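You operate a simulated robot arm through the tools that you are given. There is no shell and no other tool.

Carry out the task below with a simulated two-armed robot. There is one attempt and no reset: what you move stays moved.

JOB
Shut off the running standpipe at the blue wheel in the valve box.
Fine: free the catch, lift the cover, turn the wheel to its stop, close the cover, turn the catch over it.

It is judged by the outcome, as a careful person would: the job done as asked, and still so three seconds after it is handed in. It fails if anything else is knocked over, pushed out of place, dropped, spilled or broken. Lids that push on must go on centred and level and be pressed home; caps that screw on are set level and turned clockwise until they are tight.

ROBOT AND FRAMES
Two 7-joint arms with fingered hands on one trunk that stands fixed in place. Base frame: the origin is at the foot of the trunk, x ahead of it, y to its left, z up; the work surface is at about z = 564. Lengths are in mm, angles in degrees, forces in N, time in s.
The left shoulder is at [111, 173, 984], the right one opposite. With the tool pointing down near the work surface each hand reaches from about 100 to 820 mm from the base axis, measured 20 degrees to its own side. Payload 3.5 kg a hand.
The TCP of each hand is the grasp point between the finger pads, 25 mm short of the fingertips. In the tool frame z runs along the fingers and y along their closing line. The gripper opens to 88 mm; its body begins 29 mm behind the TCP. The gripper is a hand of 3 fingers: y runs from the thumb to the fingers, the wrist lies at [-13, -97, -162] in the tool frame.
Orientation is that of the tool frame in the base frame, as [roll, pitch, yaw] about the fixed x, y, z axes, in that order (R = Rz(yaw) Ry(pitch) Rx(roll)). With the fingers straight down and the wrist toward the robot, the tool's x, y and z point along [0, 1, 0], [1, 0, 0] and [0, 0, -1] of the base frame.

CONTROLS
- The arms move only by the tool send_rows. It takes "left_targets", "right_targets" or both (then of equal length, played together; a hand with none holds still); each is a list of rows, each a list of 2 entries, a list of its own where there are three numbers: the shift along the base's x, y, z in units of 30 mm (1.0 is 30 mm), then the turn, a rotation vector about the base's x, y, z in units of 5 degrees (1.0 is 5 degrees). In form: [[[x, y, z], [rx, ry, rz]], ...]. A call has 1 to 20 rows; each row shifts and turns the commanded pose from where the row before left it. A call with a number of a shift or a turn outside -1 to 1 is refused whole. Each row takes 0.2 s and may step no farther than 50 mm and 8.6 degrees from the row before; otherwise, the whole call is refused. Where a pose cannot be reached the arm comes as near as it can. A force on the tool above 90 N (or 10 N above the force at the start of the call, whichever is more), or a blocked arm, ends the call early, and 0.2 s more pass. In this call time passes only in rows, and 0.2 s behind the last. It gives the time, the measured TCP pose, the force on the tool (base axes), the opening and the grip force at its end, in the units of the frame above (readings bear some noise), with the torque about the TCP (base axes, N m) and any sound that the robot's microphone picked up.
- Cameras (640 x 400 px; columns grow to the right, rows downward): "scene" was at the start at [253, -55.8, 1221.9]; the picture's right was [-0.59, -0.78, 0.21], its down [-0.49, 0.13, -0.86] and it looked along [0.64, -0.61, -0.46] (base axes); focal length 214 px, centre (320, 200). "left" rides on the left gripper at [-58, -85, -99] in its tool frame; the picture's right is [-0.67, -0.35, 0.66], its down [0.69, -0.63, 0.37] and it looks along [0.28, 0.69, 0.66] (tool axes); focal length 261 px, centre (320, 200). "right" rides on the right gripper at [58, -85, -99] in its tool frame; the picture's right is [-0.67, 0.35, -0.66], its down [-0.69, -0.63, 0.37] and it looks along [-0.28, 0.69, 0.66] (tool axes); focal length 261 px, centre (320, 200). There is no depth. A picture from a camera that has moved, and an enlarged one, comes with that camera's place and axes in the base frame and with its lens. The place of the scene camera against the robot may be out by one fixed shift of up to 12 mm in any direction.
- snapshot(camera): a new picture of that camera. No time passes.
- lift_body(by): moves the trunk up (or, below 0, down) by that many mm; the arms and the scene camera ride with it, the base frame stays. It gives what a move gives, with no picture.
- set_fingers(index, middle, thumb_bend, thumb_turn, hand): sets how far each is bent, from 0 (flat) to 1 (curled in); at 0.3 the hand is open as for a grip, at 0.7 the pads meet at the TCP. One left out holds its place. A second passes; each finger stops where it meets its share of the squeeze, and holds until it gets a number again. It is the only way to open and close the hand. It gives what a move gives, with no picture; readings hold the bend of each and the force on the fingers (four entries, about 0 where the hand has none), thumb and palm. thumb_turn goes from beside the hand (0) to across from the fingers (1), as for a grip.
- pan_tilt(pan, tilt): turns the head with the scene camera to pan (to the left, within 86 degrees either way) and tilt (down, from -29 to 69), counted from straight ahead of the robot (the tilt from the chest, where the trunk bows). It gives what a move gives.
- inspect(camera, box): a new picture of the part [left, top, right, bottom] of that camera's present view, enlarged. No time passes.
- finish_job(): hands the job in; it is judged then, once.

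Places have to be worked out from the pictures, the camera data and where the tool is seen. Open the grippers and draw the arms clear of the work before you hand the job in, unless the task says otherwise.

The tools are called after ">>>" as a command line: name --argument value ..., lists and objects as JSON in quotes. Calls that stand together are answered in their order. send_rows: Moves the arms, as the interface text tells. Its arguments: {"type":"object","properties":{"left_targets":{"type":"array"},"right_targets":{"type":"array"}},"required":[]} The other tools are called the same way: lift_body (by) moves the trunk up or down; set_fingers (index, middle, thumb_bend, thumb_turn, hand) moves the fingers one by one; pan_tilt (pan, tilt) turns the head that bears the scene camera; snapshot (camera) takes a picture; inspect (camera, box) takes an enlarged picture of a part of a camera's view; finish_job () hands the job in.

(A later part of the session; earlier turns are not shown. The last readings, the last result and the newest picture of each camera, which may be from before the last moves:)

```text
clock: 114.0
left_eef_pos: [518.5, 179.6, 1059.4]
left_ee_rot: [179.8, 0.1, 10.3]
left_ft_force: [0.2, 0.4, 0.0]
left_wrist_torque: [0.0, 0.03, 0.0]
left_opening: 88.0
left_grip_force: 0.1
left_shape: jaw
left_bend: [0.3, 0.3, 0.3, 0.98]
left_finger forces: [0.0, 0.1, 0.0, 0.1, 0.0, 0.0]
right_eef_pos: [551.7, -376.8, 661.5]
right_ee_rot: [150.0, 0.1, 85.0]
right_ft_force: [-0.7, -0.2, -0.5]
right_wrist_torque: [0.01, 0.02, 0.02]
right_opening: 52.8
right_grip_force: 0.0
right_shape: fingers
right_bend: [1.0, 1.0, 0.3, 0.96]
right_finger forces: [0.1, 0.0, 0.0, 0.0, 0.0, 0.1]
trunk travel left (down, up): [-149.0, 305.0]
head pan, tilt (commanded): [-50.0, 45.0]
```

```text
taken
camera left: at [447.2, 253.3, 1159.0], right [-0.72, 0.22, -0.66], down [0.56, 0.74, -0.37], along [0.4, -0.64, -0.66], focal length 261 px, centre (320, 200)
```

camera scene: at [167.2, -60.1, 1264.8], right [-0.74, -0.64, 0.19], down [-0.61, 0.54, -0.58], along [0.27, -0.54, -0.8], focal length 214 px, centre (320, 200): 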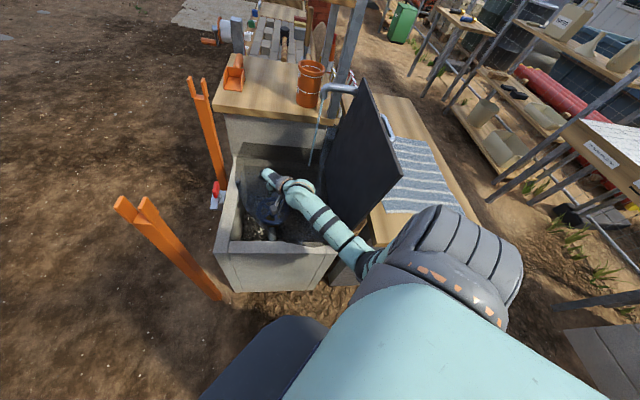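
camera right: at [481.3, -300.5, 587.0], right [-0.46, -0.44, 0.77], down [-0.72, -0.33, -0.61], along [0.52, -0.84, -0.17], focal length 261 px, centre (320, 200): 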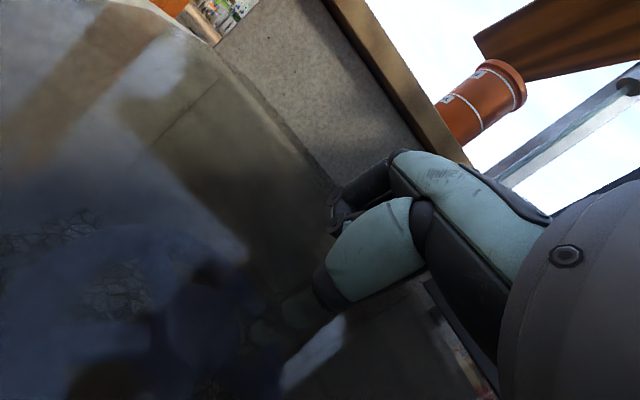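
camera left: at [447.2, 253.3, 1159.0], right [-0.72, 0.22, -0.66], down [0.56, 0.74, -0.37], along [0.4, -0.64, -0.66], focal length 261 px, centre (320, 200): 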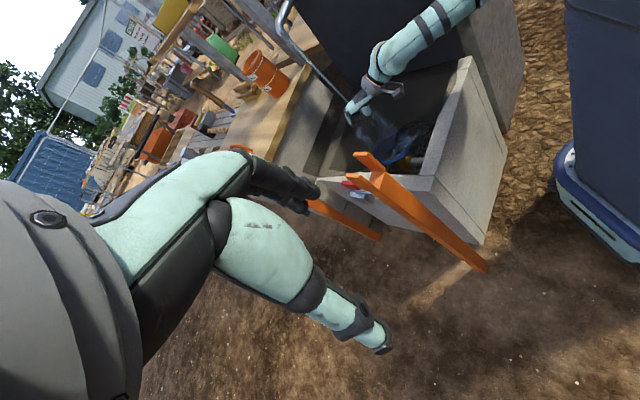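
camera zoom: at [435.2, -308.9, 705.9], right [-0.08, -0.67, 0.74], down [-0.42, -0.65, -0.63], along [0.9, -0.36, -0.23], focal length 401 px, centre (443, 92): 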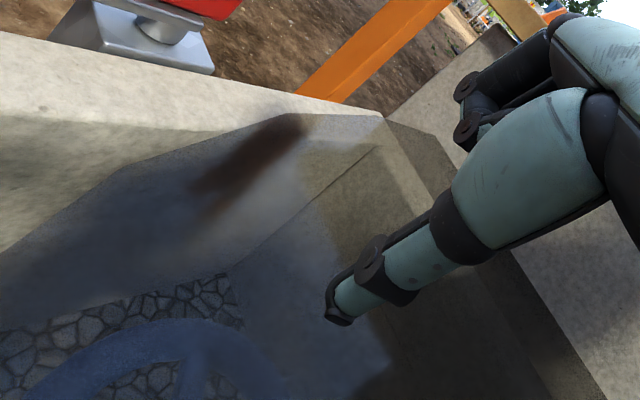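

Motion is exact here and the forearm stays well clear of lid and wall. Lowering until the thumb tip is ~20 mm above the wheel.

>>> send_rows --right_targets '[[[0, 0, -0.75], [0, 0, 0]], [[0, 0, -0.75], [0, 0, 0]], [[0, 0, -0.75], [0, 0, 0]], [[0, 0, -0.75], [0, 0, 0]], [[0, 0, -0.75], [0, 0, 0]]]'

>>> inspect --camera "left" --box '[330, 70, 450, 180]'

>>> inspect --camera "scene" --box '[220, 130, 340, 250]'

>>> inspect --camera "right" --box '[60, 140, 420, 400]'

```text
clock: 115.2
left_eef_pos: [519.9, 179.4, 1060.3]
left_ee_rot: [179.7, 0.0, 10.2]
left_ft_force: [0.1, -0.5, 0.4]
left_wrist_torque: [0.02, 0.01, 0.0]
left_opening: 88.0
left_grip_force: 0.1
left_shape: jaw
left_bend: [0.3, 0.3, 0.3, 0.98]
left_finger forces: [0.0, 0.0, 0.0, 0.0, 0.1, 0.0]
right_eef_pos: [553.6, -376.2, 550.4]
right_ee_rot: [150.0, 0.0, 85.2]
right_ft_force: [0.3, -0.2, -0.3]
right_wrist_torque: [0.0, 0.0, -0.01]
right_opening: 53.3
right_grip_force: 0.1
right_shape: fingers
right_bend: [1.0, 1.0, 0.3, 0.96]
right_finger forces: [0.0, 0.0, 0.0, 0.0, 0.0, 0.0]
trunk travel left (down, up): [-149.0, 305.0]
head pan, tilt (commanded): [-50.0, 45.0]
```

```text
3.64 times, centred on (390, 125) of left
camera zoom: at [447.5, 253.6, 1158.7], right [-0.72, 0.22, -0.66], down [0.56, 0.74, -0.37], along [0.4, -0.64, -0.66], focal length 948 px, centre (66, 473)
```

zoom: 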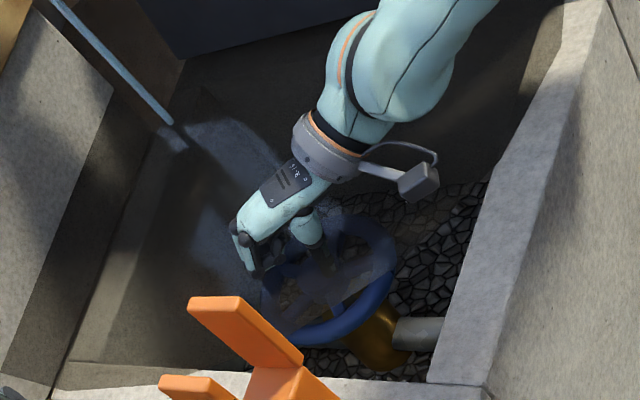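

```text
3.33 times, centred on (280, 190) of scene
camera zoom: at [167.5, -59.7, 1264.8], right [-0.74, -0.64, 0.19], down [-0.61, 0.54, -0.58], along [0.27, -0.54, -0.8], focal length 715 px, centre (453, 233)
```

zoom: 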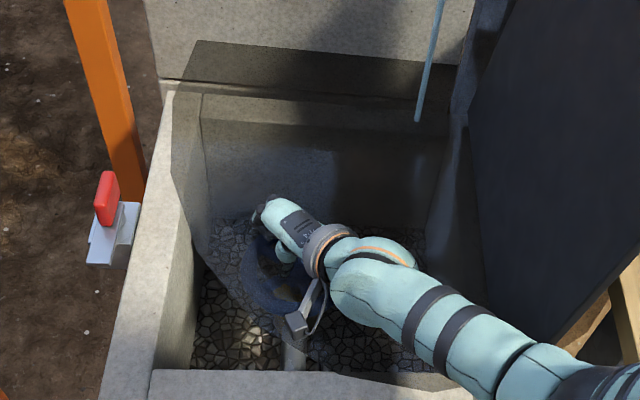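

```text
1.54 times, centred on (240, 270) of right
camera zoom: at [435.6, -308.5, 593.3], right [-0.08, -0.66, 0.74], down [-0.42, -0.65, -0.63], along [0.9, -0.37, -0.22], focal length 401 px, centre (443, 92)
```

zoom: 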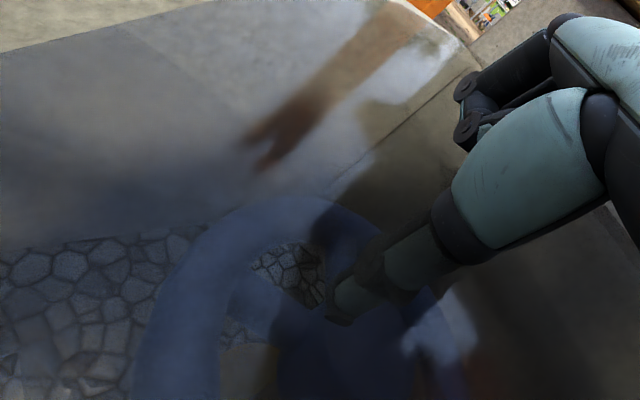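

The spot directly below the thumb tip projects to about (269, 363) in this view, near a gap where the brass body shows. I'll zoom in to check against hub and spokes.

>>> inspect --camera "right" --box '[110, 250, 290, 400]'

>>> inspect --camera "left" --box '[375, 110, 445, 170]'

```text
2.67 times, centred on (200, 325) of right
camera zoom: at [435.6, -308.5, 593.3], right [-0.08, -0.66, 0.74], down [-0.42, -0.65, -0.63], along [0.9, -0.37, -0.22], focal length 695 px, centre (640, -133)
```

zoom: 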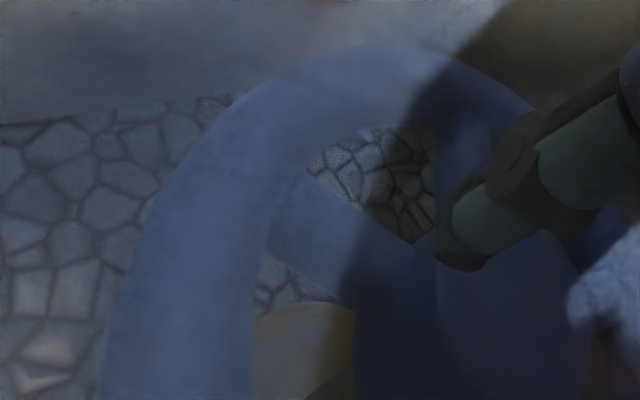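

```text
6.67 times, centred on (410, 140) of left
camera zoom: at [447.5, 253.6, 1158.7], right [-0.72, 0.22, -0.66], down [0.56, 0.74, -0.37], along [0.4, -0.64, -0.66], focal length 1738 px, centre (-280, 600)
```

zoom: 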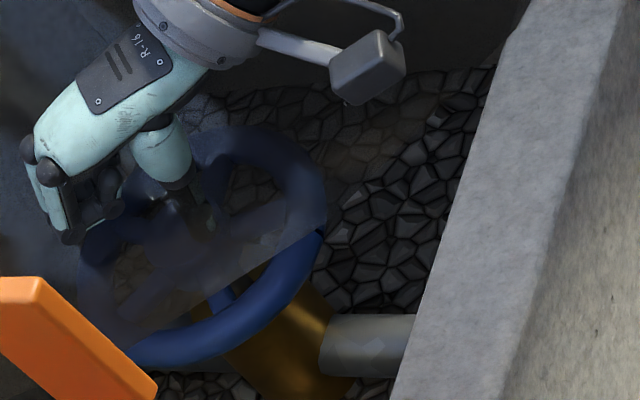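

Hub centre refines to about (526, -397); the gap centre lies near (508, -366) and is a snug fit for the thumb. I'll shift there and lower in small steps, checking the vertical force.

>>> send_rows --right_targets '[[[-0.177, 0.113, -0.2], [0, 0, 0]], [[0, 0, -0.35], [0, 0, 0]], [[0, 0, -0.35], [0, 0, 0]]]'

>>> inspect --camera "right" --box '[110, 250, 290, 400]'

>>> inspect --camera "left" --box '[375, 110, 445, 170]'

```text
clock: 116.0
left_eef_pos: [518.8, 179.6, 1061.0]
left_ee_rot: [179.7, 0.0, 10.3]
left_ft_force: [0.4, -1.0, 0.2]
left_wrist_torque: [-0.01, 0.01, 0.01]
left_opening: 87.9
left_grip_force: 0.1
left_shape: jaw
left_bend: [0.3, 0.3, 0.3, 0.98]
left_finger forces: [0.0, 0.0, 0.0, 0.1, 0.0, 0.0]
right_eef_pos: [547.1, -374.3, 523.2]
right_ee_rot: [150.0, 0.1, 84.9]
right_ft_force: [0.4, 0.1, 0.7]
right_wrist_torque: [-0.01, 0.01, 0.03]
right_opening: 52.8
right_grip_force: 0.0
right_shape: fingers
right_bend: [1.0, 1.0, 0.3, 0.96]
right_finger forces: [0.0, 0.1, 0.0, 0.0, 0.0, 0.0]
trunk travel left (down, up): [-149.0, 305.0]
head pan, tilt (commanded): [-50.0, 45.0]
```

```text
2.67 times, centred on (200, 325) of right
camera zoom: at [429.9, -305.3, 566.5], right [-0.08, -0.66, 0.74], down [-0.42, -0.65, -0.63], along [0.9, -0.37, -0.22], focal length 695 px, centre (640, -133)
```

zoom: 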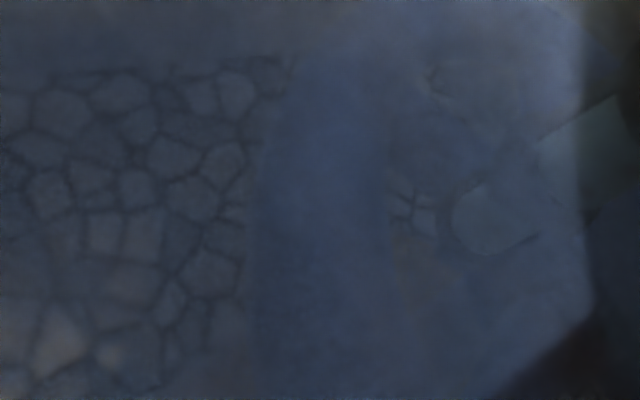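

```text
6.67 times, centred on (410, 140) of left
camera zoom: at [447.3, 253.7, 1158.8], right [-0.72, 0.22, -0.66], down [0.56, 0.74, -0.37], along [0.4, -0.64, -0.66], focal length 1738 px, centre (-280, 600)
```

zoom: 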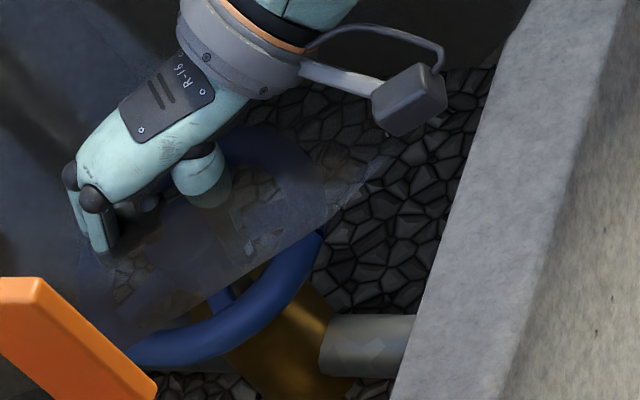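

No contact with the tip at about z≈478, so it appears to be entering the gap. Lowering another 14 mm.

>>> send_rows --right_targets '[[[0, 0, -0.23], [0, 0, 0]], [[0, 0, -0.23], [0, 0, 0]]]'

>>> inspect --camera "left" --box '[375, 110, 445, 170]'

```text
clock: 116.6
left_eef_pos: [519.8, 180.9, 1059.1]
left_ee_rot: [179.6, 0.1, 10.3]
left_ft_force: [-0.2, 0.5, 0.3]
left_wrist_torque: [0.01, -0.02, 0.0]
left_opening: 87.8
left_grip_force: 0.0
left_shape: jaw
left_bend: [0.3, 0.3, 0.3, 0.98]
left_finger forces: [0.0, 0.1, 0.0, 0.1, 0.1, 0.0]
right_eef_pos: [546.8, -372.8, 510.5]
right_ee_rot: [150.0, 0.0, 85.1]
right_ft_force: [1.4, -1.7, 0.0]
right_wrist_torque: [-0.06, -0.02, 0.02]
right_opening: 52.3
right_grip_force: 0.7
right_shape: fingers
right_bend: [1.0, 1.0, 0.31, 0.96]
right_finger forces: [0.0, 0.0, 0.0, 0.0, 1.4, 0.1]
trunk travel left (down, up): [-149.0, 305.0]
head pan, tilt (commanded): [-50.0, 45.0]
```

```text
6.67 times, centred on (410, 140) of left
camera zoom: at [447.4, 253.6, 1158.8], right [-0.72, 0.22, -0.66], down [0.56, 0.74, -0.37], along [0.4, -0.64, -0.66], focal length 1738 px, centre (-280, 600)
```

zoom: 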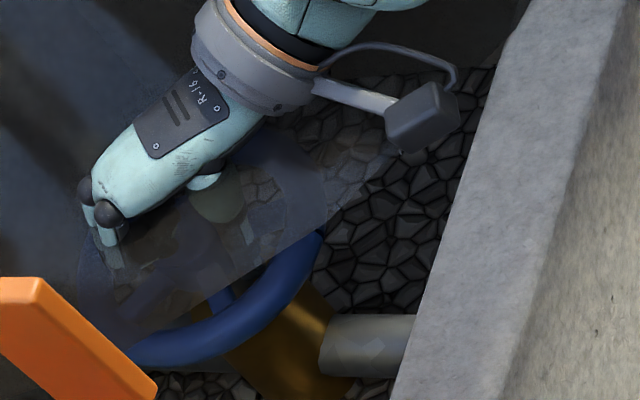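

A light sideways touch (1.4 N) and no vertical force means the thumb is down inside the gap. Now I'll push clockwise along a 36 mm circle, 30° to start, and watch the force.

>>> send_rows --right_targets '[[[0.223, 0.03, 0], [0, 0, 0]], [[0.2, 0.057, 0], [0, 0, 0]], [[0.21, 0.017, 0], [0, 0, 0]]]'

>>> inspect --camera "left" --box '[375, 110, 445, 170]'

```text
clock: 117.4
left_eef_pos: [518.2, 179.2, 1060.6]
left_ee_rot: [179.7, 0.0, 10.2]
left_ft_force: [0.3, 0.0, 0.1]
left_wrist_torque: [-0.01, 0.02, 0.02]
left_opening: 88.1
left_grip_force: 0.0
left_shape: jaw
left_bend: [0.3, 0.3, 0.3, 0.98]
left_finger forces: [0.1, 0.1, 0.1, 0.0, 0.1, 0.1]
right_eef_pos: [566.2, -369.9, 510.3]
right_ee_rot: [150.0, 0.1, 85.0]
right_ft_force: [-4.9, -0.3, 1.7]
right_wrist_torque: [0.01, 0.28, 0.05]
right_opening: 55.8
right_grip_force: 2.8
right_shape: fingers
right_bend: [1.0, 1.0, 0.22, 0.96]
right_finger forces: [0.0, 0.1, 0.0, 0.0, 5.3, 0.0]
trunk travel left (down, up): [-149.0, 305.0]
head pan, tilt (commanded): [-50.0, 45.0]
```

```text
6.67 times, centred on (410, 140) of left
camera zoom: at [446.6, 253.7, 1159.1], right [-0.72, 0.22, -0.66], down [0.56, 0.74, -0.37], along [0.4, -0.64, -0.66], focal length 1738 px, centre (-280, 600)
```

zoom: 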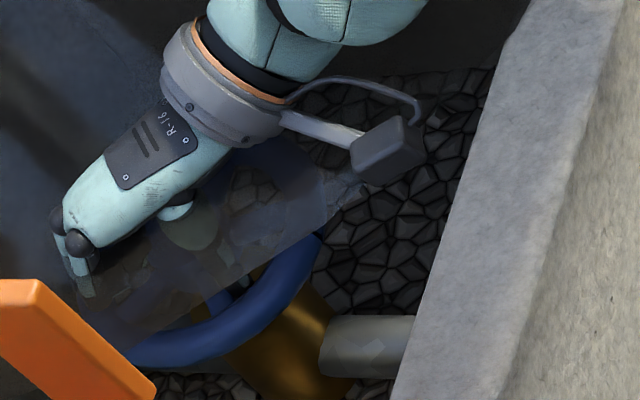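

The wheel hasn't moved; the thumb just gave way at ~5 N because it was only lightly held. I'll command it to flex further, so it pushes on the spoke with its full squeeze.

>>> set_fingers --hand "right" --thumb_bend 0.6

>>> inspect --camera "left" --box '[375, 110, 445, 170]'

```text
clock: 118.4
left_eef_pos: [519.1, 179.3, 1060.2]
left_ee_rot: [179.7, 0.1, 10.3]
left_ft_force: [0.4, 0.0, 0.2]
left_wrist_torque: [0.02, 0.04, 0.04]
left_opening: 88.2
left_grip_force: 0.0
left_shape: jaw
left_bend: [0.3, 0.3, 0.3, 0.98]
left_finger forces: [0.0, 0.0, 0.1, 0.0, 0.1, 0.1]
right_eef_pos: [566.6, -369.1, 510.6]
right_ee_rot: [150.0, 0.0, 85.1]
right_ft_force: [-5.8, 0.6, -3.3]
right_wrist_torque: [0.02, 0.17, 0.02]
right_opening: 44.4
right_grip_force: 3.0
right_shape: fingers
right_bend: [1.0, 1.0, 0.51, 0.99]
right_finger forces: [0.1, 0.1, 0.0, 0.1, 5.8, 0.0]
trunk travel left (down, up): [-149.0, 305.0]
head pan, tilt (commanded): [-50.0, 45.0]
```

```text
6.67 times, centred on (410, 140) of left
camera zoom: at [447.1, 253.6, 1158.9], right [-0.72, 0.22, -0.66], down [0.56, 0.74, -0.37], along [0.4, -0.64, -0.66], focal length 1738 px, centre (-280, 600)
```

zoom: 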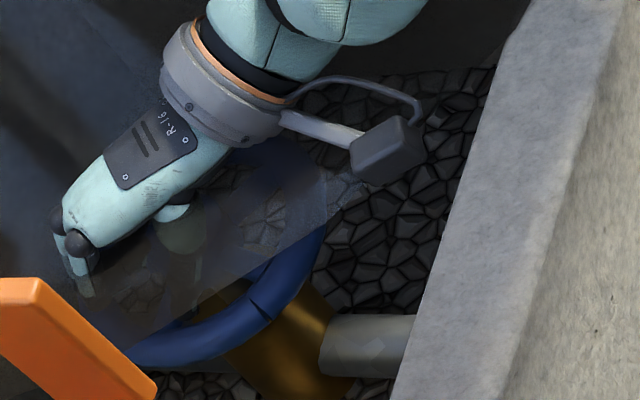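

The thumb flexed to 0.51 and the rim marks have shifted, so the wheel is turning clockwise at roughly 6 N. I'll now carry the hand around the circle, keeping the thumb pushing.

>>> send_rows --right_targets '[[[0.183, -0.287, 0], [0, 0, 0]], [[0.177, -0.277, 0], [0, 0, 0]], [[0.1, -0.317, 0], [0, 0, 0]], [[0.017, -0.33, 0], [0, 0, 0]]]'

>>> inspect --camera "left" --box '[375, 110, 445, 170]'

>>> inspect --camera "scene" --box '[220, 90, 360, 250]'

```text
clock: 119.4
left_eef_pos: [519.0, 179.8, 1060.3]
left_ee_rot: [179.6, 0.1, 10.4]
left_ft_force: [0.0, 1.1, -0.1]
left_wrist_torque: [-0.01, 0.0, -0.03]
left_opening: 88.0
left_grip_force: 0.2
left_shape: jaw
left_bend: [0.3, 0.3, 0.3, 0.98]
left_finger forces: [0.0, 0.0, 0.0, 0.0, 0.1, 0.0]
right_eef_pos: [582.9, -405.8, 510.7]
right_ee_rot: [149.9, -0.1, 85.0]
right_ft_force: [-2.3, 3.9, 1.2]
right_wrist_torque: [0.17, 0.05, -0.06]
right_opening: 41.2
right_grip_force: 2.6
right_shape: fingers
right_bend: [1.0, 1.0, 0.58, 0.96]
right_finger forces: [0.0, 0.1, 0.0, 0.0, 5.9, 0.0]
trunk travel left (down, up): [-149.0, 305.0]
head pan, tilt (commanded): [-50.0, 45.0]
```

```text
6.67 times, centred on (410, 140) of left
camera zoom: at [447.0, 254.3, 1158.9], right [-0.72, 0.22, -0.66], down [0.56, 0.74, -0.37], along [0.4, -0.64, -0.66], focal length 1738 px, centre (-280, 600)
```

zoom: 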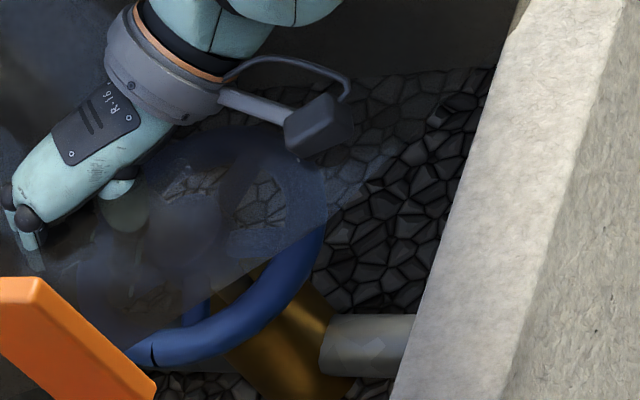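

```text
2.50 times, centred on (290, 170) of scene
camera zoom: at [167.0, -59.1, 1264.9], right [-0.74, -0.64, 0.19], down [-0.61, 0.54, -0.58], along [0.27, -0.54, -0.8], focal length 536 px, centre (395, 275)
```

zoom: 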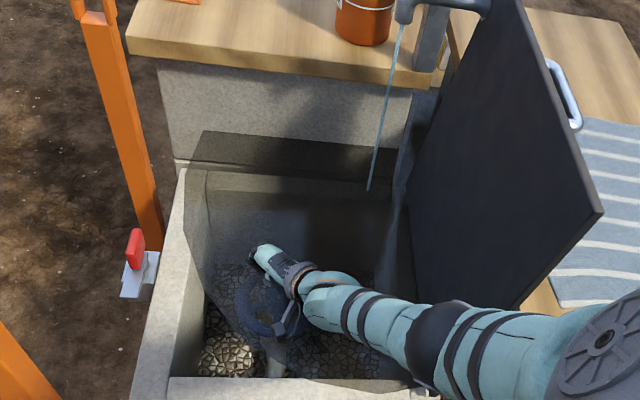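

The notch on the rim has travelled about a quarter turn clockwise with light force. Continuing around the circle.

>>> send_rows --right_targets '[[[-0.2, -0.323, 0], [0, 0, 0]], [[-0.217, -0.293, 0], [0, 0, 0]], [[-0.233, -0.243, 0], [0, 0, 0]]]'

>>> inspect --camera "left" --box '[375, 110, 445, 170]'

>>> inspect --camera "scene" --box '[220, 90, 360, 250]'

```text
clock: 120.2
left_eef_pos: [519.0, 180.6, 1060.8]
left_ee_rot: [179.7, 0.1, 10.2]
left_ft_force: [-0.2, -0.4, -0.4]
left_wrist_torque: [0.01, 0.0, 0.02]
left_opening: 88.2
left_grip_force: 0.2
left_shape: jaw
left_bend: [0.3, 0.3, 0.3, 0.98]
left_finger forces: [0.0, 0.0, 0.1, 0.0, 0.0, 0.0]
right_eef_pos: [561.0, -433.1, 510.3]
right_ee_rot: [149.9, 0.0, 85.1]
right_ft_force: [-0.7, -0.4, -0.2]
right_wrist_torque: [0.0, 0.02, 0.02]
right_opening: 39.9
right_grip_force: 0.0
right_shape: fingers
right_bend: [1.0, 1.0, 0.6, 0.99]
right_finger forces: [0.0, 0.0, 0.0, 0.0, 0.0, 0.0]
trunk travel left (down, up): [-149.0, 305.0]
head pan, tilt (commanded): [-50.0, 45.0]
```

```text
6.67 times, centred on (410, 140) of left
camera zoom: at [447.2, 253.5, 1158.9], right [-0.72, 0.22, -0.66], down [0.56, 0.74, -0.37], along [0.4, -0.64, -0.66], focal length 1738 px, centre (-280, 600)
```

zoom: 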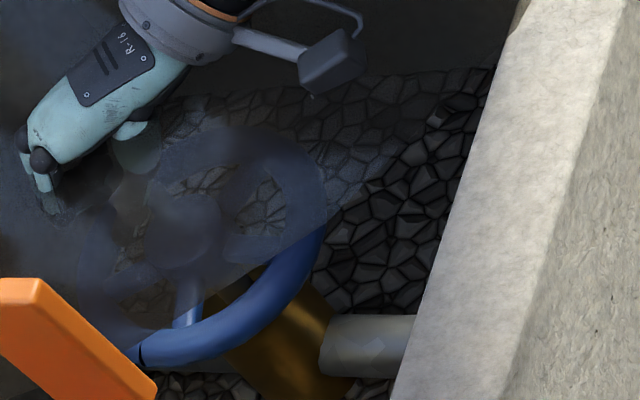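

```text
2.50 times, centred on (290, 170) of scene
camera zoom: at [167.1, -59.9, 1264.8], right [-0.74, -0.64, 0.19], down [-0.61, 0.54, -0.58], along [0.27, -0.54, -0.8], focal length 536 px, centre (395, 275)
```

zoom: 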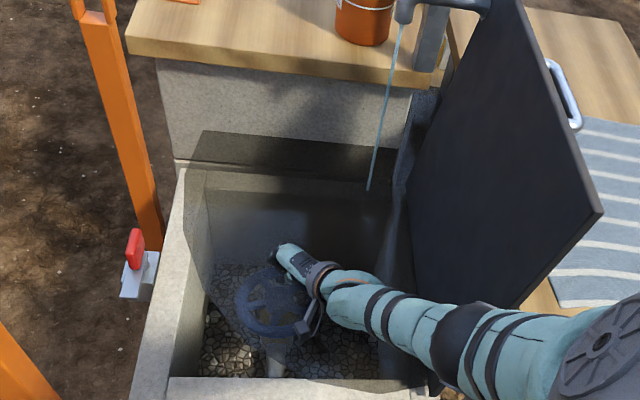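

The push lost contact on that last part, as the thumb had risen with its flexing and slipped off the spoke. I'll lift out and look at where the spokes are now.

>>> send_rows --right_targets '[[[0, 0, 0.7], [0, 0, 0]], [[-0.2, 0.4, 0.8], [0, 0, 0]], [[-0.2, 0.6, 0.8], [0, 0, 0]], [[0, 0.6, 0.8], [0, 0, 0]]]'

>>> snapshot --camera "right"

>>> inspect --camera "scene" --box '[220, 90, 360, 250]'

>>> inspect --camera "left" --box '[365, 100, 445, 180]'

```text
clock: 121.2
left_eef_pos: [521.4, 181.8, 1058.4]
left_ee_rot: [179.6, 0.2, 10.2]
left_ft_force: [1.6, 0.6, -0.8]
left_wrist_torque: [0.0, 0.04, -0.02]
left_opening: 87.8
left_grip_force: 0.1
left_shape: jaw
left_bend: [0.3, 0.3, 0.3, 0.98]
left_finger forces: [0.0, 0.1, 0.0, 0.0, 0.0, 0.1]
right_eef_pos: [550.7, -383.2, 602.8]
right_ee_rot: [150.2, 0.2, 85.0]
right_ft_force: [0.5, 0.3, -0.4]
right_wrist_torque: [-0.04, 0.03, 0.01]
right_opening: 40.0
right_grip_force: 0.1
right_shape: fingers
right_bend: [1.0, 1.0, 0.6, 0.99]
right_finger forces: [0.1, 0.0, 0.1, 0.0, 0.0, 0.0]
trunk travel left (down, up): [-149.0, 305.0]
head pan, tilt (commanded): [-50.0, 45.0]
```

```text
taken
camera right: at [432.9, -314.3, 646.7], right [-0.08, -0.66, 0.74], down [-0.42, -0.65, -0.63], along [0.9, -0.37, -0.23], focal length 261 px, centre (320, 200)
```

right: 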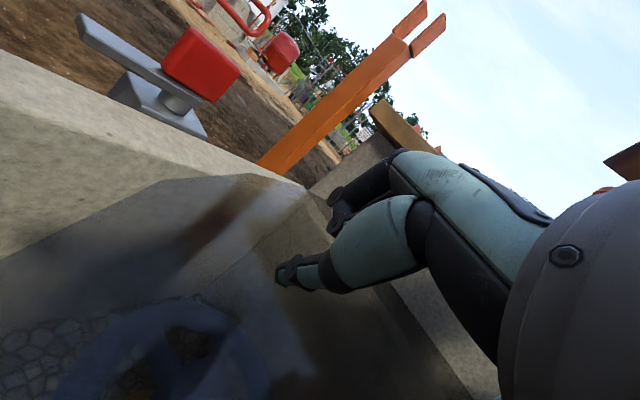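

```text
2.50 times, centred on (290, 170) of scene
camera zoom: at [168.7, -57.4, 1264.5], right [-0.74, -0.64, 0.19], down [-0.61, 0.54, -0.58], along [0.27, -0.54, -0.8], focal length 536 px, centre (395, 275)
```

zoom: 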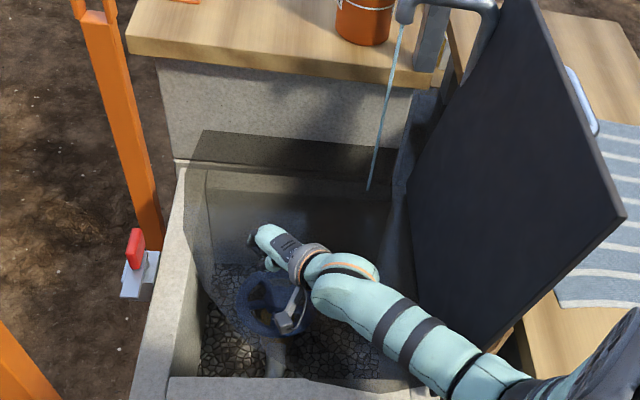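

```text
5.00 times, centred on (405, 140) of left
camera zoom: at [449.2, 256.5, 1157.2], right [-0.72, 0.22, -0.66], down [0.56, 0.74, -0.37], along [0.4, -0.64, -0.66], focal length 1303 px, centre (-105, 500)
```

zoom: 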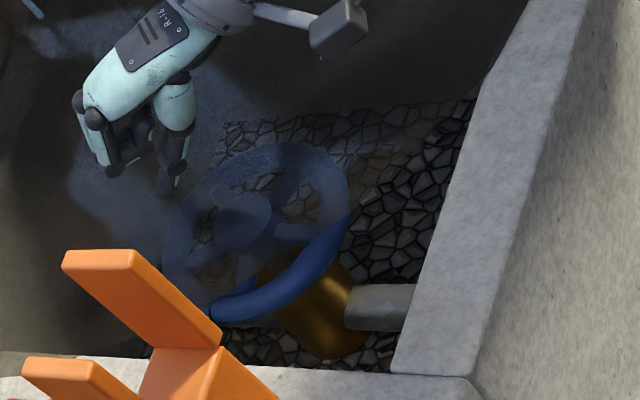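

The lid seems to have shifted open slightly and the elbow has swung outward. I need to look at the whole scene before continuing.

>>> snapshot --camera "scene"

>>> snapshot --camera "left"

```text
taken
camera scene: at [168.7, -57.4, 1264.5], right [-0.74, -0.64, 0.19], down [-0.61, 0.54, -0.58], along [0.27, -0.54, -0.8], focal length 214 px, centre (320, 200)
```

scene: 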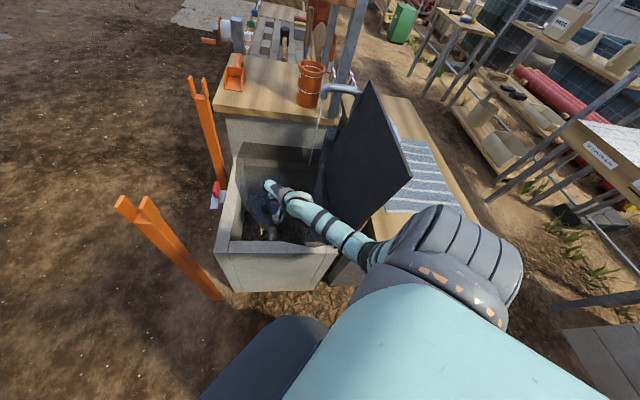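

```text
taken
camera left: at [449.2, 256.5, 1157.2], right [-0.72, 0.22, -0.66], down [0.56, 0.74, -0.37], along [0.4, -0.64, -0.66], focal length 261 px, centre (320, 200)
```

left: 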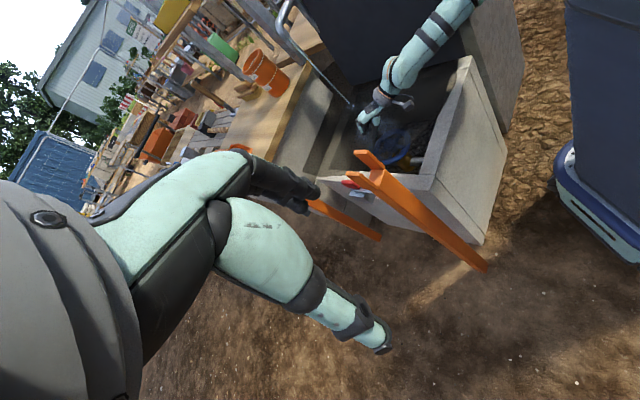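

>>> inspect --camera "right" --box '[40, 280, 300, 400]'

>>> inspect --camera "left" --box '[375, 110, 445, 170]'

```text
2.46 times, centred on (170, 340) of right
camera zoom: at [432.9, -314.3, 646.7], right [-0.08, -0.66, 0.74], down [-0.42, -0.65, -0.63], along [0.9, -0.37, -0.23], focal length 642 px, centre (689, -145)
```

zoom: 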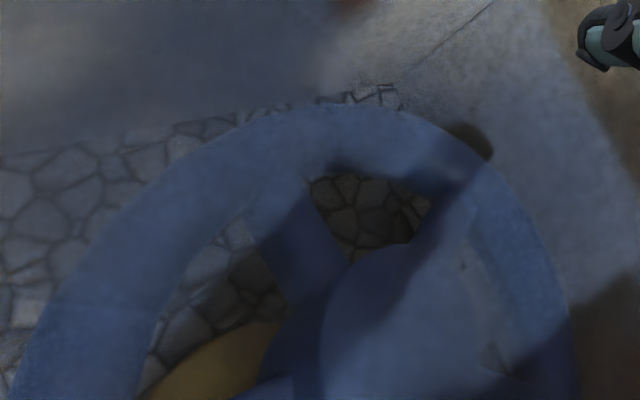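

```text
6.67 times, centred on (410, 140) of left
camera zoom: at [449.2, 256.5, 1157.2], right [-0.72, 0.22, -0.66], down [0.56, 0.74, -0.37], along [0.4, -0.64, -0.66], focal length 1738 px, centre (-280, 600)
```

zoom: 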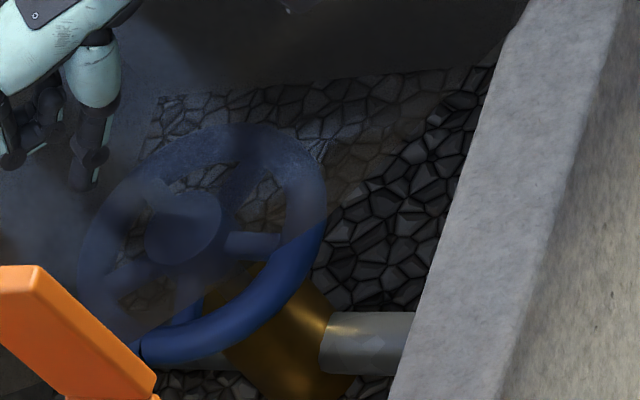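

The spokes now sit at about 63°, -9°, …, i.e. turned ~94° clockwise so far, with the wheel centre at (529, -401). For the next stroke I'll reset the thumb to 0.4 and drop it into the gap at ~99°.

>>> set_fingers --hand "right" --thumb_bend 0.4

>>> send_rows --right_targets '[[[0.05, 0.35, -0.6], [0, 0, 0]], [[0, 0, -0.8], [0, 0, 0]], [[0, 0, -0.7], [0, 0, 0]], [[0, 0, -0.6], [0, 0, 0]]]'

>>> inspect --camera "left" --box '[375, 110, 445, 170]'

>>> snapshot --camera "scene"

```text
clock: 122.2
left_eef_pos: [520.3, 179.2, 1060.6]
left_ee_rot: [179.6, 0.2, 10.3]
left_ft_force: [-0.4, 1.0, 0.4]
left_wrist_torque: [0.01, 0.0, 0.0]
left_opening: 88.3
left_grip_force: 0.0
left_shape: jaw
left_bend: [0.3, 0.3, 0.3, 0.98]
left_finger forces: [0.0, 0.0, 0.0, 0.0, 0.1, 0.1]
right_eef_pos: [549.3, -383.7, 604.3]
right_ee_rot: [150.0, 0.0, 84.9]
right_ft_force: [-0.6, 0.5, 0.5]
right_wrist_torque: [-0.01, -0.01, 0.03]
right_opening: 48.5
right_grip_force: 0.0
right_shape: fingers
right_bend: [1.0, 1.0, 0.4, 0.97]
right_finger forces: [0.0, 0.0, 0.0, 0.0, 0.0, 0.0]
trunk travel left (down, up): [-149.0, 305.0]
head pan, tilt (commanded): [-50.0, 45.0]
```

```text
clock: 123.2
left_eef_pos: [519.6, 179.3, 1059.2]
left_ee_rot: [179.7, 0.0, 10.2]
left_ft_force: [-0.3, 0.1, 0.2]
left_wrist_torque: [-0.03, -0.02, 0.03]
left_opening: 88.0
left_grip_force: 0.1
left_shape: jaw
left_bend: [0.3, 0.3, 0.3, 0.98]
left_finger forces: [0.0, 0.0, 0.1, 0.0, 0.0, 0.0]
right_eef_pos: [551.7, -373.2, 521.5]
right_ee_rot: [149.9, 0.0, 85.0]
right_ft_force: [0.2, 0.5, 0.3]
right_wrist_torque: [0.01, 0.0, 0.02]
right_opening: 48.2
right_grip_force: 0.0
right_shape: fingers
right_bend: [1.0, 1.0, 0.4, 0.97]
right_finger forces: [0.1, 0.1, 0.1, 0.0, 0.1, 0.0]
trunk travel left (down, up): [-149.0, 305.0]
head pan, tilt (commanded): [-50.0, 45.0]
```

```text
6.67 times, centred on (410, 140) of left
camera zoom: at [447.5, 253.7, 1158.7], right [-0.72, 0.22, -0.66], down [0.56, 0.74, -0.37], along [0.4, -0.64, -0.66], focal length 1738 px, centre (-280, 600)
```

zoom: 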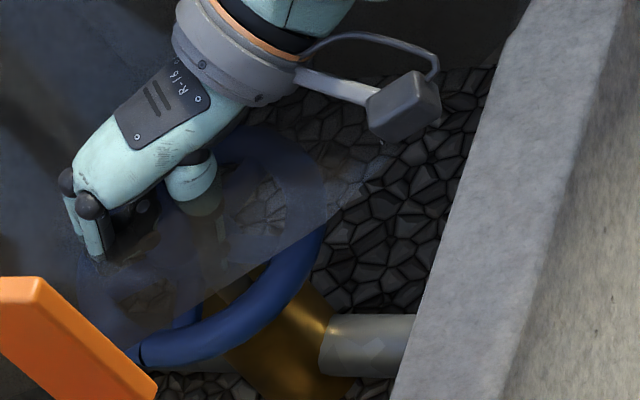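

```text
taken
camera scene: at [167.5, -59.7, 1264.8], right [-0.74, -0.64, 0.19], down [-0.61, 0.54, -0.58], along [0.27, -0.54, -0.8], focal length 214 px, centre (320, 200)
```

scene: 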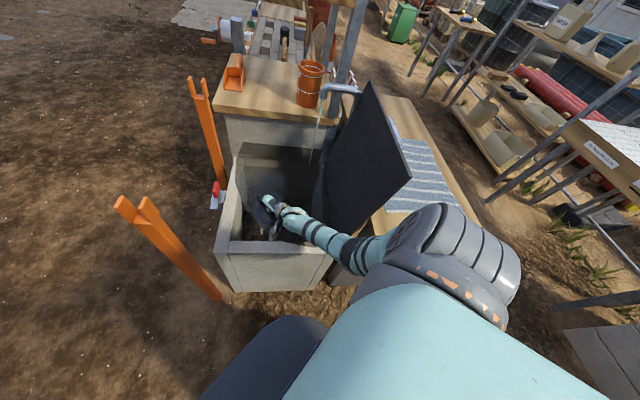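

>>> send_rows --right_targets '[[[0, 0.05, -0.27], [0, 0, 0]], [[0, 0, -0.27], [0, 0, 0]]]'

```text
clock: 123.8
left_eef_pos: [518.9, 180.3, 1059.3]
left_ee_rot: [179.7, 0.2, 10.3]
left_ft_force: [-0.3, 0.4, 0.0]
left_wrist_torque: [0.02, 0.01, 0.01]
left_opening: 87.8
left_grip_force: 0.0
left_shape: jaw
left_bend: [0.3, 0.3, 0.3, 0.98]
left_finger forces: [0.0, 0.1, 0.0, 0.0, 0.0, 0.0]
right_eef_pos: [550.9, -372.9, 505.6]
right_ee_rot: [150.0, 0.1, 85.0]
right_ft_force: [-0.4, 0.2, -0.3]
right_wrist_torque: [-0.02, -0.04, 0.0]
right_opening: 48.1
right_grip_force: 0.0
right_shape: fingers
right_bend: [1.0, 1.0, 0.4, 0.97]
right_finger forces: [0.1, 0.0, 0.0, 0.0, 0.1, 0.0]
trunk travel left (down, up): [-149.0, 305.0]
head pan, tilt (commanded): [-50.0, 45.0]
```

The thumb is down in the gap with no contact. I'll flex it against the spoke, then carry the hand around at this lower depth.

>>> set_fingers --hand "right" --thumb_bend 0.6

>>> inspect --camera "left" --box '[375, 110, 445, 170]'

```text
clock: 124.8
left_eef_pos: [519.4, 180.6, 1059.6]
left_ee_rot: [179.7, 0.0, 10.4]
left_ft_force: [-0.6, -0.3, -0.1]
left_wrist_torque: [0.0, -0.01, 0.01]
left_opening: 87.8
left_grip_force: 0.2
left_shape: jaw
left_bend: [0.3, 0.3, 0.3, 0.98]
left_finger forces: [0.1, 0.0, 0.0, 0.1, 0.0, 0.0]
right_eef_pos: [551.6, -372.2, 504.8]
right_ee_rot: [150.1, 0.1, 85.0]
right_ft_force: [-4.4, 1.1, -3.3]
right_wrist_torque: [0.04, 0.14, -0.01]
right_opening: 42.7
right_grip_force: 2.0
right_shape: fingers
right_bend: [1.0, 1.0, 0.54, 0.98]
right_finger forces: [0.0, 0.1, 0.0, 0.0, 4.2, 0.1]
trunk travel left (down, up): [-149.0, 305.0]
head pan, tilt (commanded): [-50.0, 45.0]
```

```text
6.67 times, centred on (410, 140) of left
camera zoom: at [447.1, 253.6, 1158.9], right [-0.72, 0.22, -0.66], down [0.56, 0.74, -0.37], along [0.4, -0.64, -0.66], focal length 1738 px, centre (-280, 600)
```

zoom: 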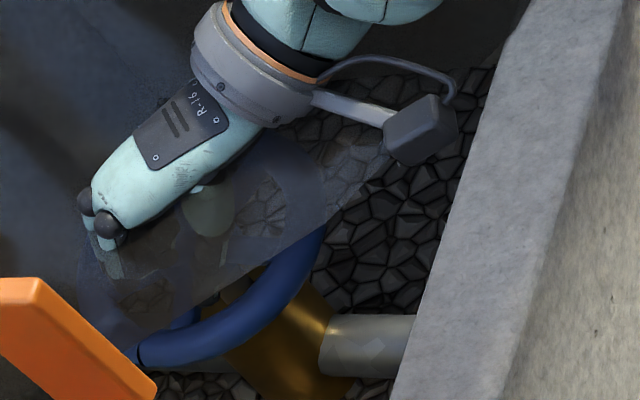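

>>> set_fingers --hand "right" --thumb_bend 0.9

>>> inspect --camera "left" --box '[375, 110, 445, 170]'

```text
clock: 125.8
left_eef_pos: [520.3, 180.0, 1059.5]
left_ee_rot: [179.7, 0.1, 10.3]
left_ft_force: [0.4, -0.6, 0.7]
left_wrist_torque: [0.02, 0.06, 0.01]
left_opening: 87.9
left_grip_force: 0.1
left_shape: jaw
left_bend: [0.3, 0.3, 0.3, 0.98]
left_finger forces: [0.0, 0.0, 0.0, 0.0, 0.1, 0.0]
right_eef_pos: [551.4, -372.3, 506.9]
right_ee_rot: [150.0, 0.0, 84.9]
right_ft_force: [0.3, 0.1, -0.9]
right_wrist_torque: [0.0, -0.03, -0.03]
right_opening: 28.3
right_grip_force: 0.1
right_shape: fingers
right_bend: [1.0, 1.0, 0.86, 1.0]
right_finger forces: [0.1, 0.0, 0.1, 0.1, 0.0, 0.1]
trunk travel left (down, up): [-149.0, 305.0]
head pan, tilt (commanded): [-50.0, 45.0]
```

```text
6.67 times, centred on (410, 140) of left
camera zoom: at [447.3, 253.7, 1158.9], right [-0.72, 0.22, -0.66], down [0.56, 0.74, -0.37], along [0.4, -0.64, -0.66], focal length 1738 px, centre (-280, 600)
```

zoom: 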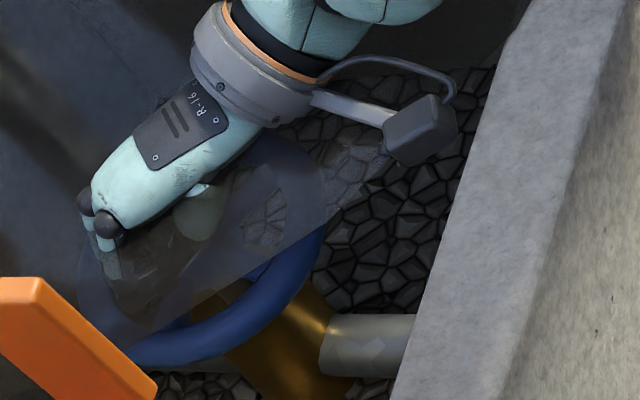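

The thumb's full flex swung the wheel further, with the notch gone round out of view. I'll check the stream and then repeat this stroke.

>>> inspect --camera "scene" --box '[280, 60, 400, 200]'

>>> send_rows --right_targets '[[[0, 0, 0.7], [0, 0, 0]], [[0, 0, 0.8], [0, 0, 0]], [[-0.1, 0, 0.8], [0, 0, 0]], [[-0.1, 0, 0.6], [0, 0, 0]]]'

>>> set_fingers --hand "right" --thumb_bend 0.35

>>> inspect --camera "right" --box '[40, 280, 300, 400]'

>>> inspect --camera "left" --box '[375, 110, 445, 170]'

```text
2.86 times, centred on (340, 130) of scene
camera zoom: at [167.2, -59.6, 1264.8], right [-0.74, -0.64, 0.19], down [-0.61, 0.54, -0.58], along [0.27, -0.54, -0.8], focal length 613 px, centre (263, 400)
```

zoom: 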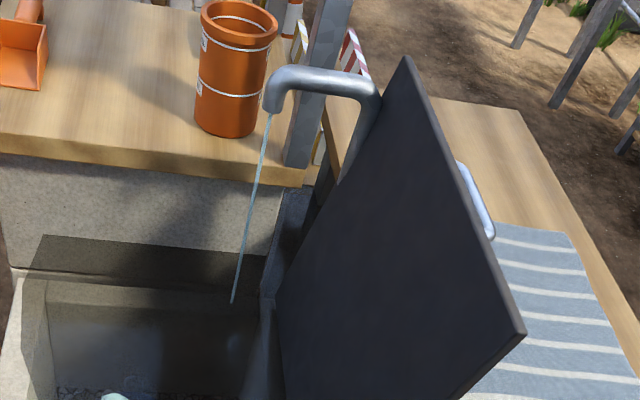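

```text
clock: 126.8
left_eef_pos: [520.3, 180.0, 1061.4]
left_ee_rot: [179.6, 0.1, 10.3]
left_ft_force: [-0.4, -0.4, 0.3]
left_wrist_torque: [0.02, 0.01, 0.02]
left_opening: 88.2
left_grip_force: 0.0
left_shape: jaw
left_bend: [0.3, 0.3, 0.3, 0.98]
left_finger forces: [0.0, 0.0, 0.1, 0.1, 0.0, 0.1]
right_eef_pos: [544.9, -371.5, 592.3]
right_ee_rot: [150.0, 0.0, 85.0]
right_ft_force: [-0.8, 0.5, -0.7]
right_wrist_torque: [0.01, -0.02, -0.02]
right_opening: 28.2
right_grip_force: 0.0
right_shape: fingers
right_bend: [1.0, 1.0, 0.86, 1.0]
right_finger forces: [0.1, 0.0, 0.0, 0.0, 0.0, 0.0]
trunk travel left (down, up): [-149.0, 305.0]
head pan, tilt (commanded): [-50.0, 45.0]
```

```text
clock: 127.8
left_eef_pos: [519.3, 179.5, 1058.7]
left_ee_rot: [179.7, 0.1, 10.3]
left_ft_force: [0.0, 0.1, -0.9]
left_wrist_torque: [-0.01, -0.01, -0.01]
left_opening: 88.4
left_grip_force: 0.0
left_shape: jaw
left_bend: [0.3, 0.3, 0.3, 0.98]
left_finger forces: [0.1, 0.0, 0.0, 0.0, 0.1, 0.0]
right_eef_pos: [544.4, -371.2, 591.8]
right_ee_rot: [150.0, 0.0, 85.0]
right_ft_force: [0.9, 0.2, -0.4]
right_wrist_torque: [0.0, 0.0, -0.03]
right_opening: 50.5
right_grip_force: 0.1
right_shape: fingers
right_bend: [1.0, 1.0, 0.35, 0.96]
right_finger forces: [0.0, 0.0, 0.0, 0.0, 0.0, 0.0]
trunk travel left (down, up): [-149.0, 305.0]
head pan, tilt (commanded): [-50.0, 45.0]
```

```text
2.46 times, centred on (170, 340) of right
camera zoom: at [427.0, -303.8, 635.6], right [-0.08, -0.66, 0.74], down [-0.42, -0.65, -0.63], along [0.9, -0.37, -0.22], focal length 642 px, centre (689, -145)
```

zoom: 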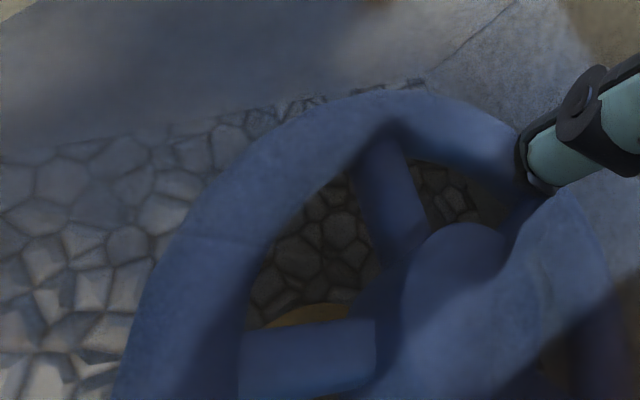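

```text
6.67 times, centred on (410, 140) of left
camera zoom: at [447.2, 253.7, 1158.9], right [-0.72, 0.22, -0.66], down [0.56, 0.74, -0.37], along [0.4, -0.64, -0.66], focal length 1738 px, centre (-280, 600)
```

zoom: 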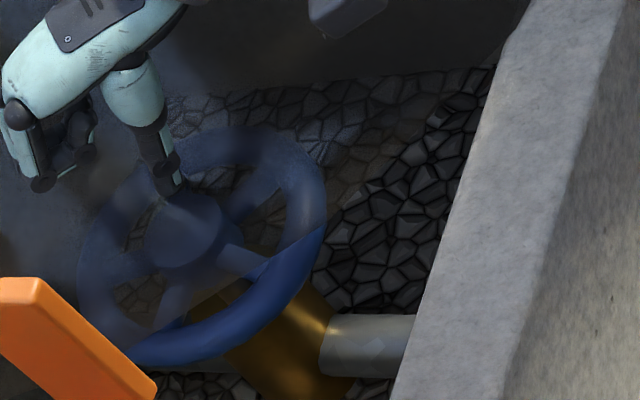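

Spokes now at about 45° and 117°, so that flex only gained ~18° before slipping. Carrying the hand around works better, so I'll insert the thumb deeper at ~0.5 in the gap at ~82° and push by moving the hand.

>>> set_fingers --hand "right" --thumb_bend 0.5

>>> send_rows --right_targets '[[[0.19, 0.08, -0.6], [0, 0, 0]], [[0, 0, -0.8], [0, 0, 0]], [[0, 0, -0.7], [0, 0, 0]], [[0, 0, -0.5], [0, 0, 0]], [[0, 0, -0.45], [0, 0, 0]]]'

```text
clock: 128.8
left_eef_pos: [519.6, 178.8, 1060.2]
left_ee_rot: [179.7, 0.1, 10.2]
left_ft_force: [-0.7, -0.1, -0.1]
left_wrist_torque: [0.0, -0.02, -0.05]
left_opening: 88.0
left_grip_force: 0.0
left_shape: jaw
left_bend: [0.3, 0.3, 0.3, 0.98]
left_finger forces: [0.0, 0.0, 0.0, 0.0, 0.1, 0.0]
right_eef_pos: [544.9, -371.7, 592.0]
right_ee_rot: [150.0, 0.0, 85.0]
right_ft_force: [0.1, -0.2, 0.0]
right_wrist_torque: [0.0, 0.01, -0.01]
right_opening: 44.2
right_grip_force: 0.2
right_shape: fingers
right_bend: [1.0, 1.0, 0.5, 0.98]
right_finger forces: [0.1, 0.0, 0.1, 0.0, 0.0, 0.1]
trunk travel left (down, up): [-149.0, 305.0]
head pan, tilt (commanded): [-50.0, 45.0]
```

```text
clock: 130.0
left_eef_pos: [519.9, 180.0, 1060.3]
left_ee_rot: [179.7, 0.1, 10.2]
left_ft_force: [0.0, 0.3, -0.1]
left_wrist_torque: [-0.05, -0.01, 0.0]
left_opening: 88.1
left_grip_force: 0.1
left_shape: jaw
left_bend: [0.3, 0.3, 0.3, 0.98]
left_finger forces: [0.0, 0.0, 0.1, 0.0, 0.0, 0.0]
right_eef_pos: [549.5, -370.3, 500.8]
right_ee_rot: [149.9, 0.0, 85.0]
right_ft_force: [-0.2, -1.2, 0.6]
right_wrist_torque: [-0.02, 0.0, -0.02]
right_opening: 44.2
right_grip_force: 0.4
right_shape: fingers
right_bend: [1.0, 1.0, 0.5, 0.98]
right_finger forces: [0.0, 0.0, 0.0, 0.0, 0.8, 0.0]
trunk travel left (down, up): [-149.0, 305.0]
head pan, tilt (commanded): [-50.0, 45.0]
```

In the gap at depth. Firming the thumb slightly, then carrying it clockwise along the circle.

>>> set_fingers --hand "right" --thumb_bend 0.62

>>> send_rows --right_targets '[[[0.3, -0.12, 0], [0, 0, 0]], [[0.29, -0.15, 0], [0, 0, 0]], [[0.243, -0.223, 0], [0, 0, 0]], [[0.177, -0.277, 0], [0, 0, 0]]]'

>>> inspect --camera "left" --box '[375, 110, 445, 170]'

```text
clock: 131.0
left_eef_pos: [519.3, 180.0, 1060.0]
left_ee_rot: [179.7, 0.1, 10.4]
left_ft_force: [0.0, -1.1, -0.5]
left_wrist_torque: [-0.04, 0.0, 0.04]
left_opening: 88.0
left_grip_force: 0.1
left_shape: jaw
left_bend: [0.3, 0.3, 0.3, 0.98]
left_finger forces: [0.0, 0.0, 0.0, 0.1, 0.0, 0.1]
right_eef_pos: [549.9, -368.6, 501.6]
right_ee_rot: [150.0, 0.0, 85.0]
right_ft_force: [-0.1, -0.5, 0.3]
right_wrist_torque: [-0.02, -0.01, 0.03]
right_opening: 39.5
right_grip_force: 0.2
right_shape: fingers
right_bend: [1.0, 1.0, 0.62, 1.0]
right_finger forces: [0.1, 0.1, 0.0, 0.1, 0.2, 0.0]
trunk travel left (down, up): [-149.0, 305.0]
head pan, tilt (commanded): [-50.0, 45.0]
```

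```text
clock: 132.0
left_eef_pos: [517.7, 180.6, 1061.3]
left_ee_rot: [179.8, 0.0, 10.4]
left_ft_force: [-0.8, -0.5, 0.0]
left_wrist_torque: [-0.03, 0.01, -0.03]
left_opening: 87.7
left_grip_force: 0.1
left_shape: jaw
left_bend: [0.3, 0.3, 0.3, 0.98]
left_finger forces: [0.1, 0.1, 0.0, 0.1, 0.1, 0.0]
right_eef_pos: [578.9, -391.4, 502.2]
right_ee_rot: [149.8, 0.0, 85.0]
right_ft_force: [-8.9, 3.1, 5.2]
right_wrist_torque: [0.09, 0.35, -0.03]
right_opening: 41.8
right_grip_force: 8.9
right_shape: fingers
right_bend: [1.0, 1.0, 0.57, 0.98]
right_finger forces: [0.0, 0.0, 0.0, 0.1, 17.7, 0.0]
trunk travel left (down, up): [-149.0, 305.0]
head pan, tilt (commanded): [-50.0, 45.0]
```

```text
6.67 times, centred on (410, 140) of left
camera zoom: at [445.9, 254.4, 1159.3], right [-0.72, 0.22, -0.66], down [0.56, 0.74, -0.37], along [0.41, -0.64, -0.66], focal length 1738 px, centre (-280, 600)
```

zoom: 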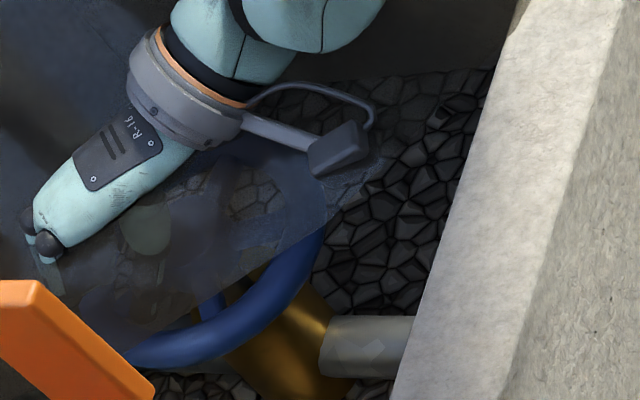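

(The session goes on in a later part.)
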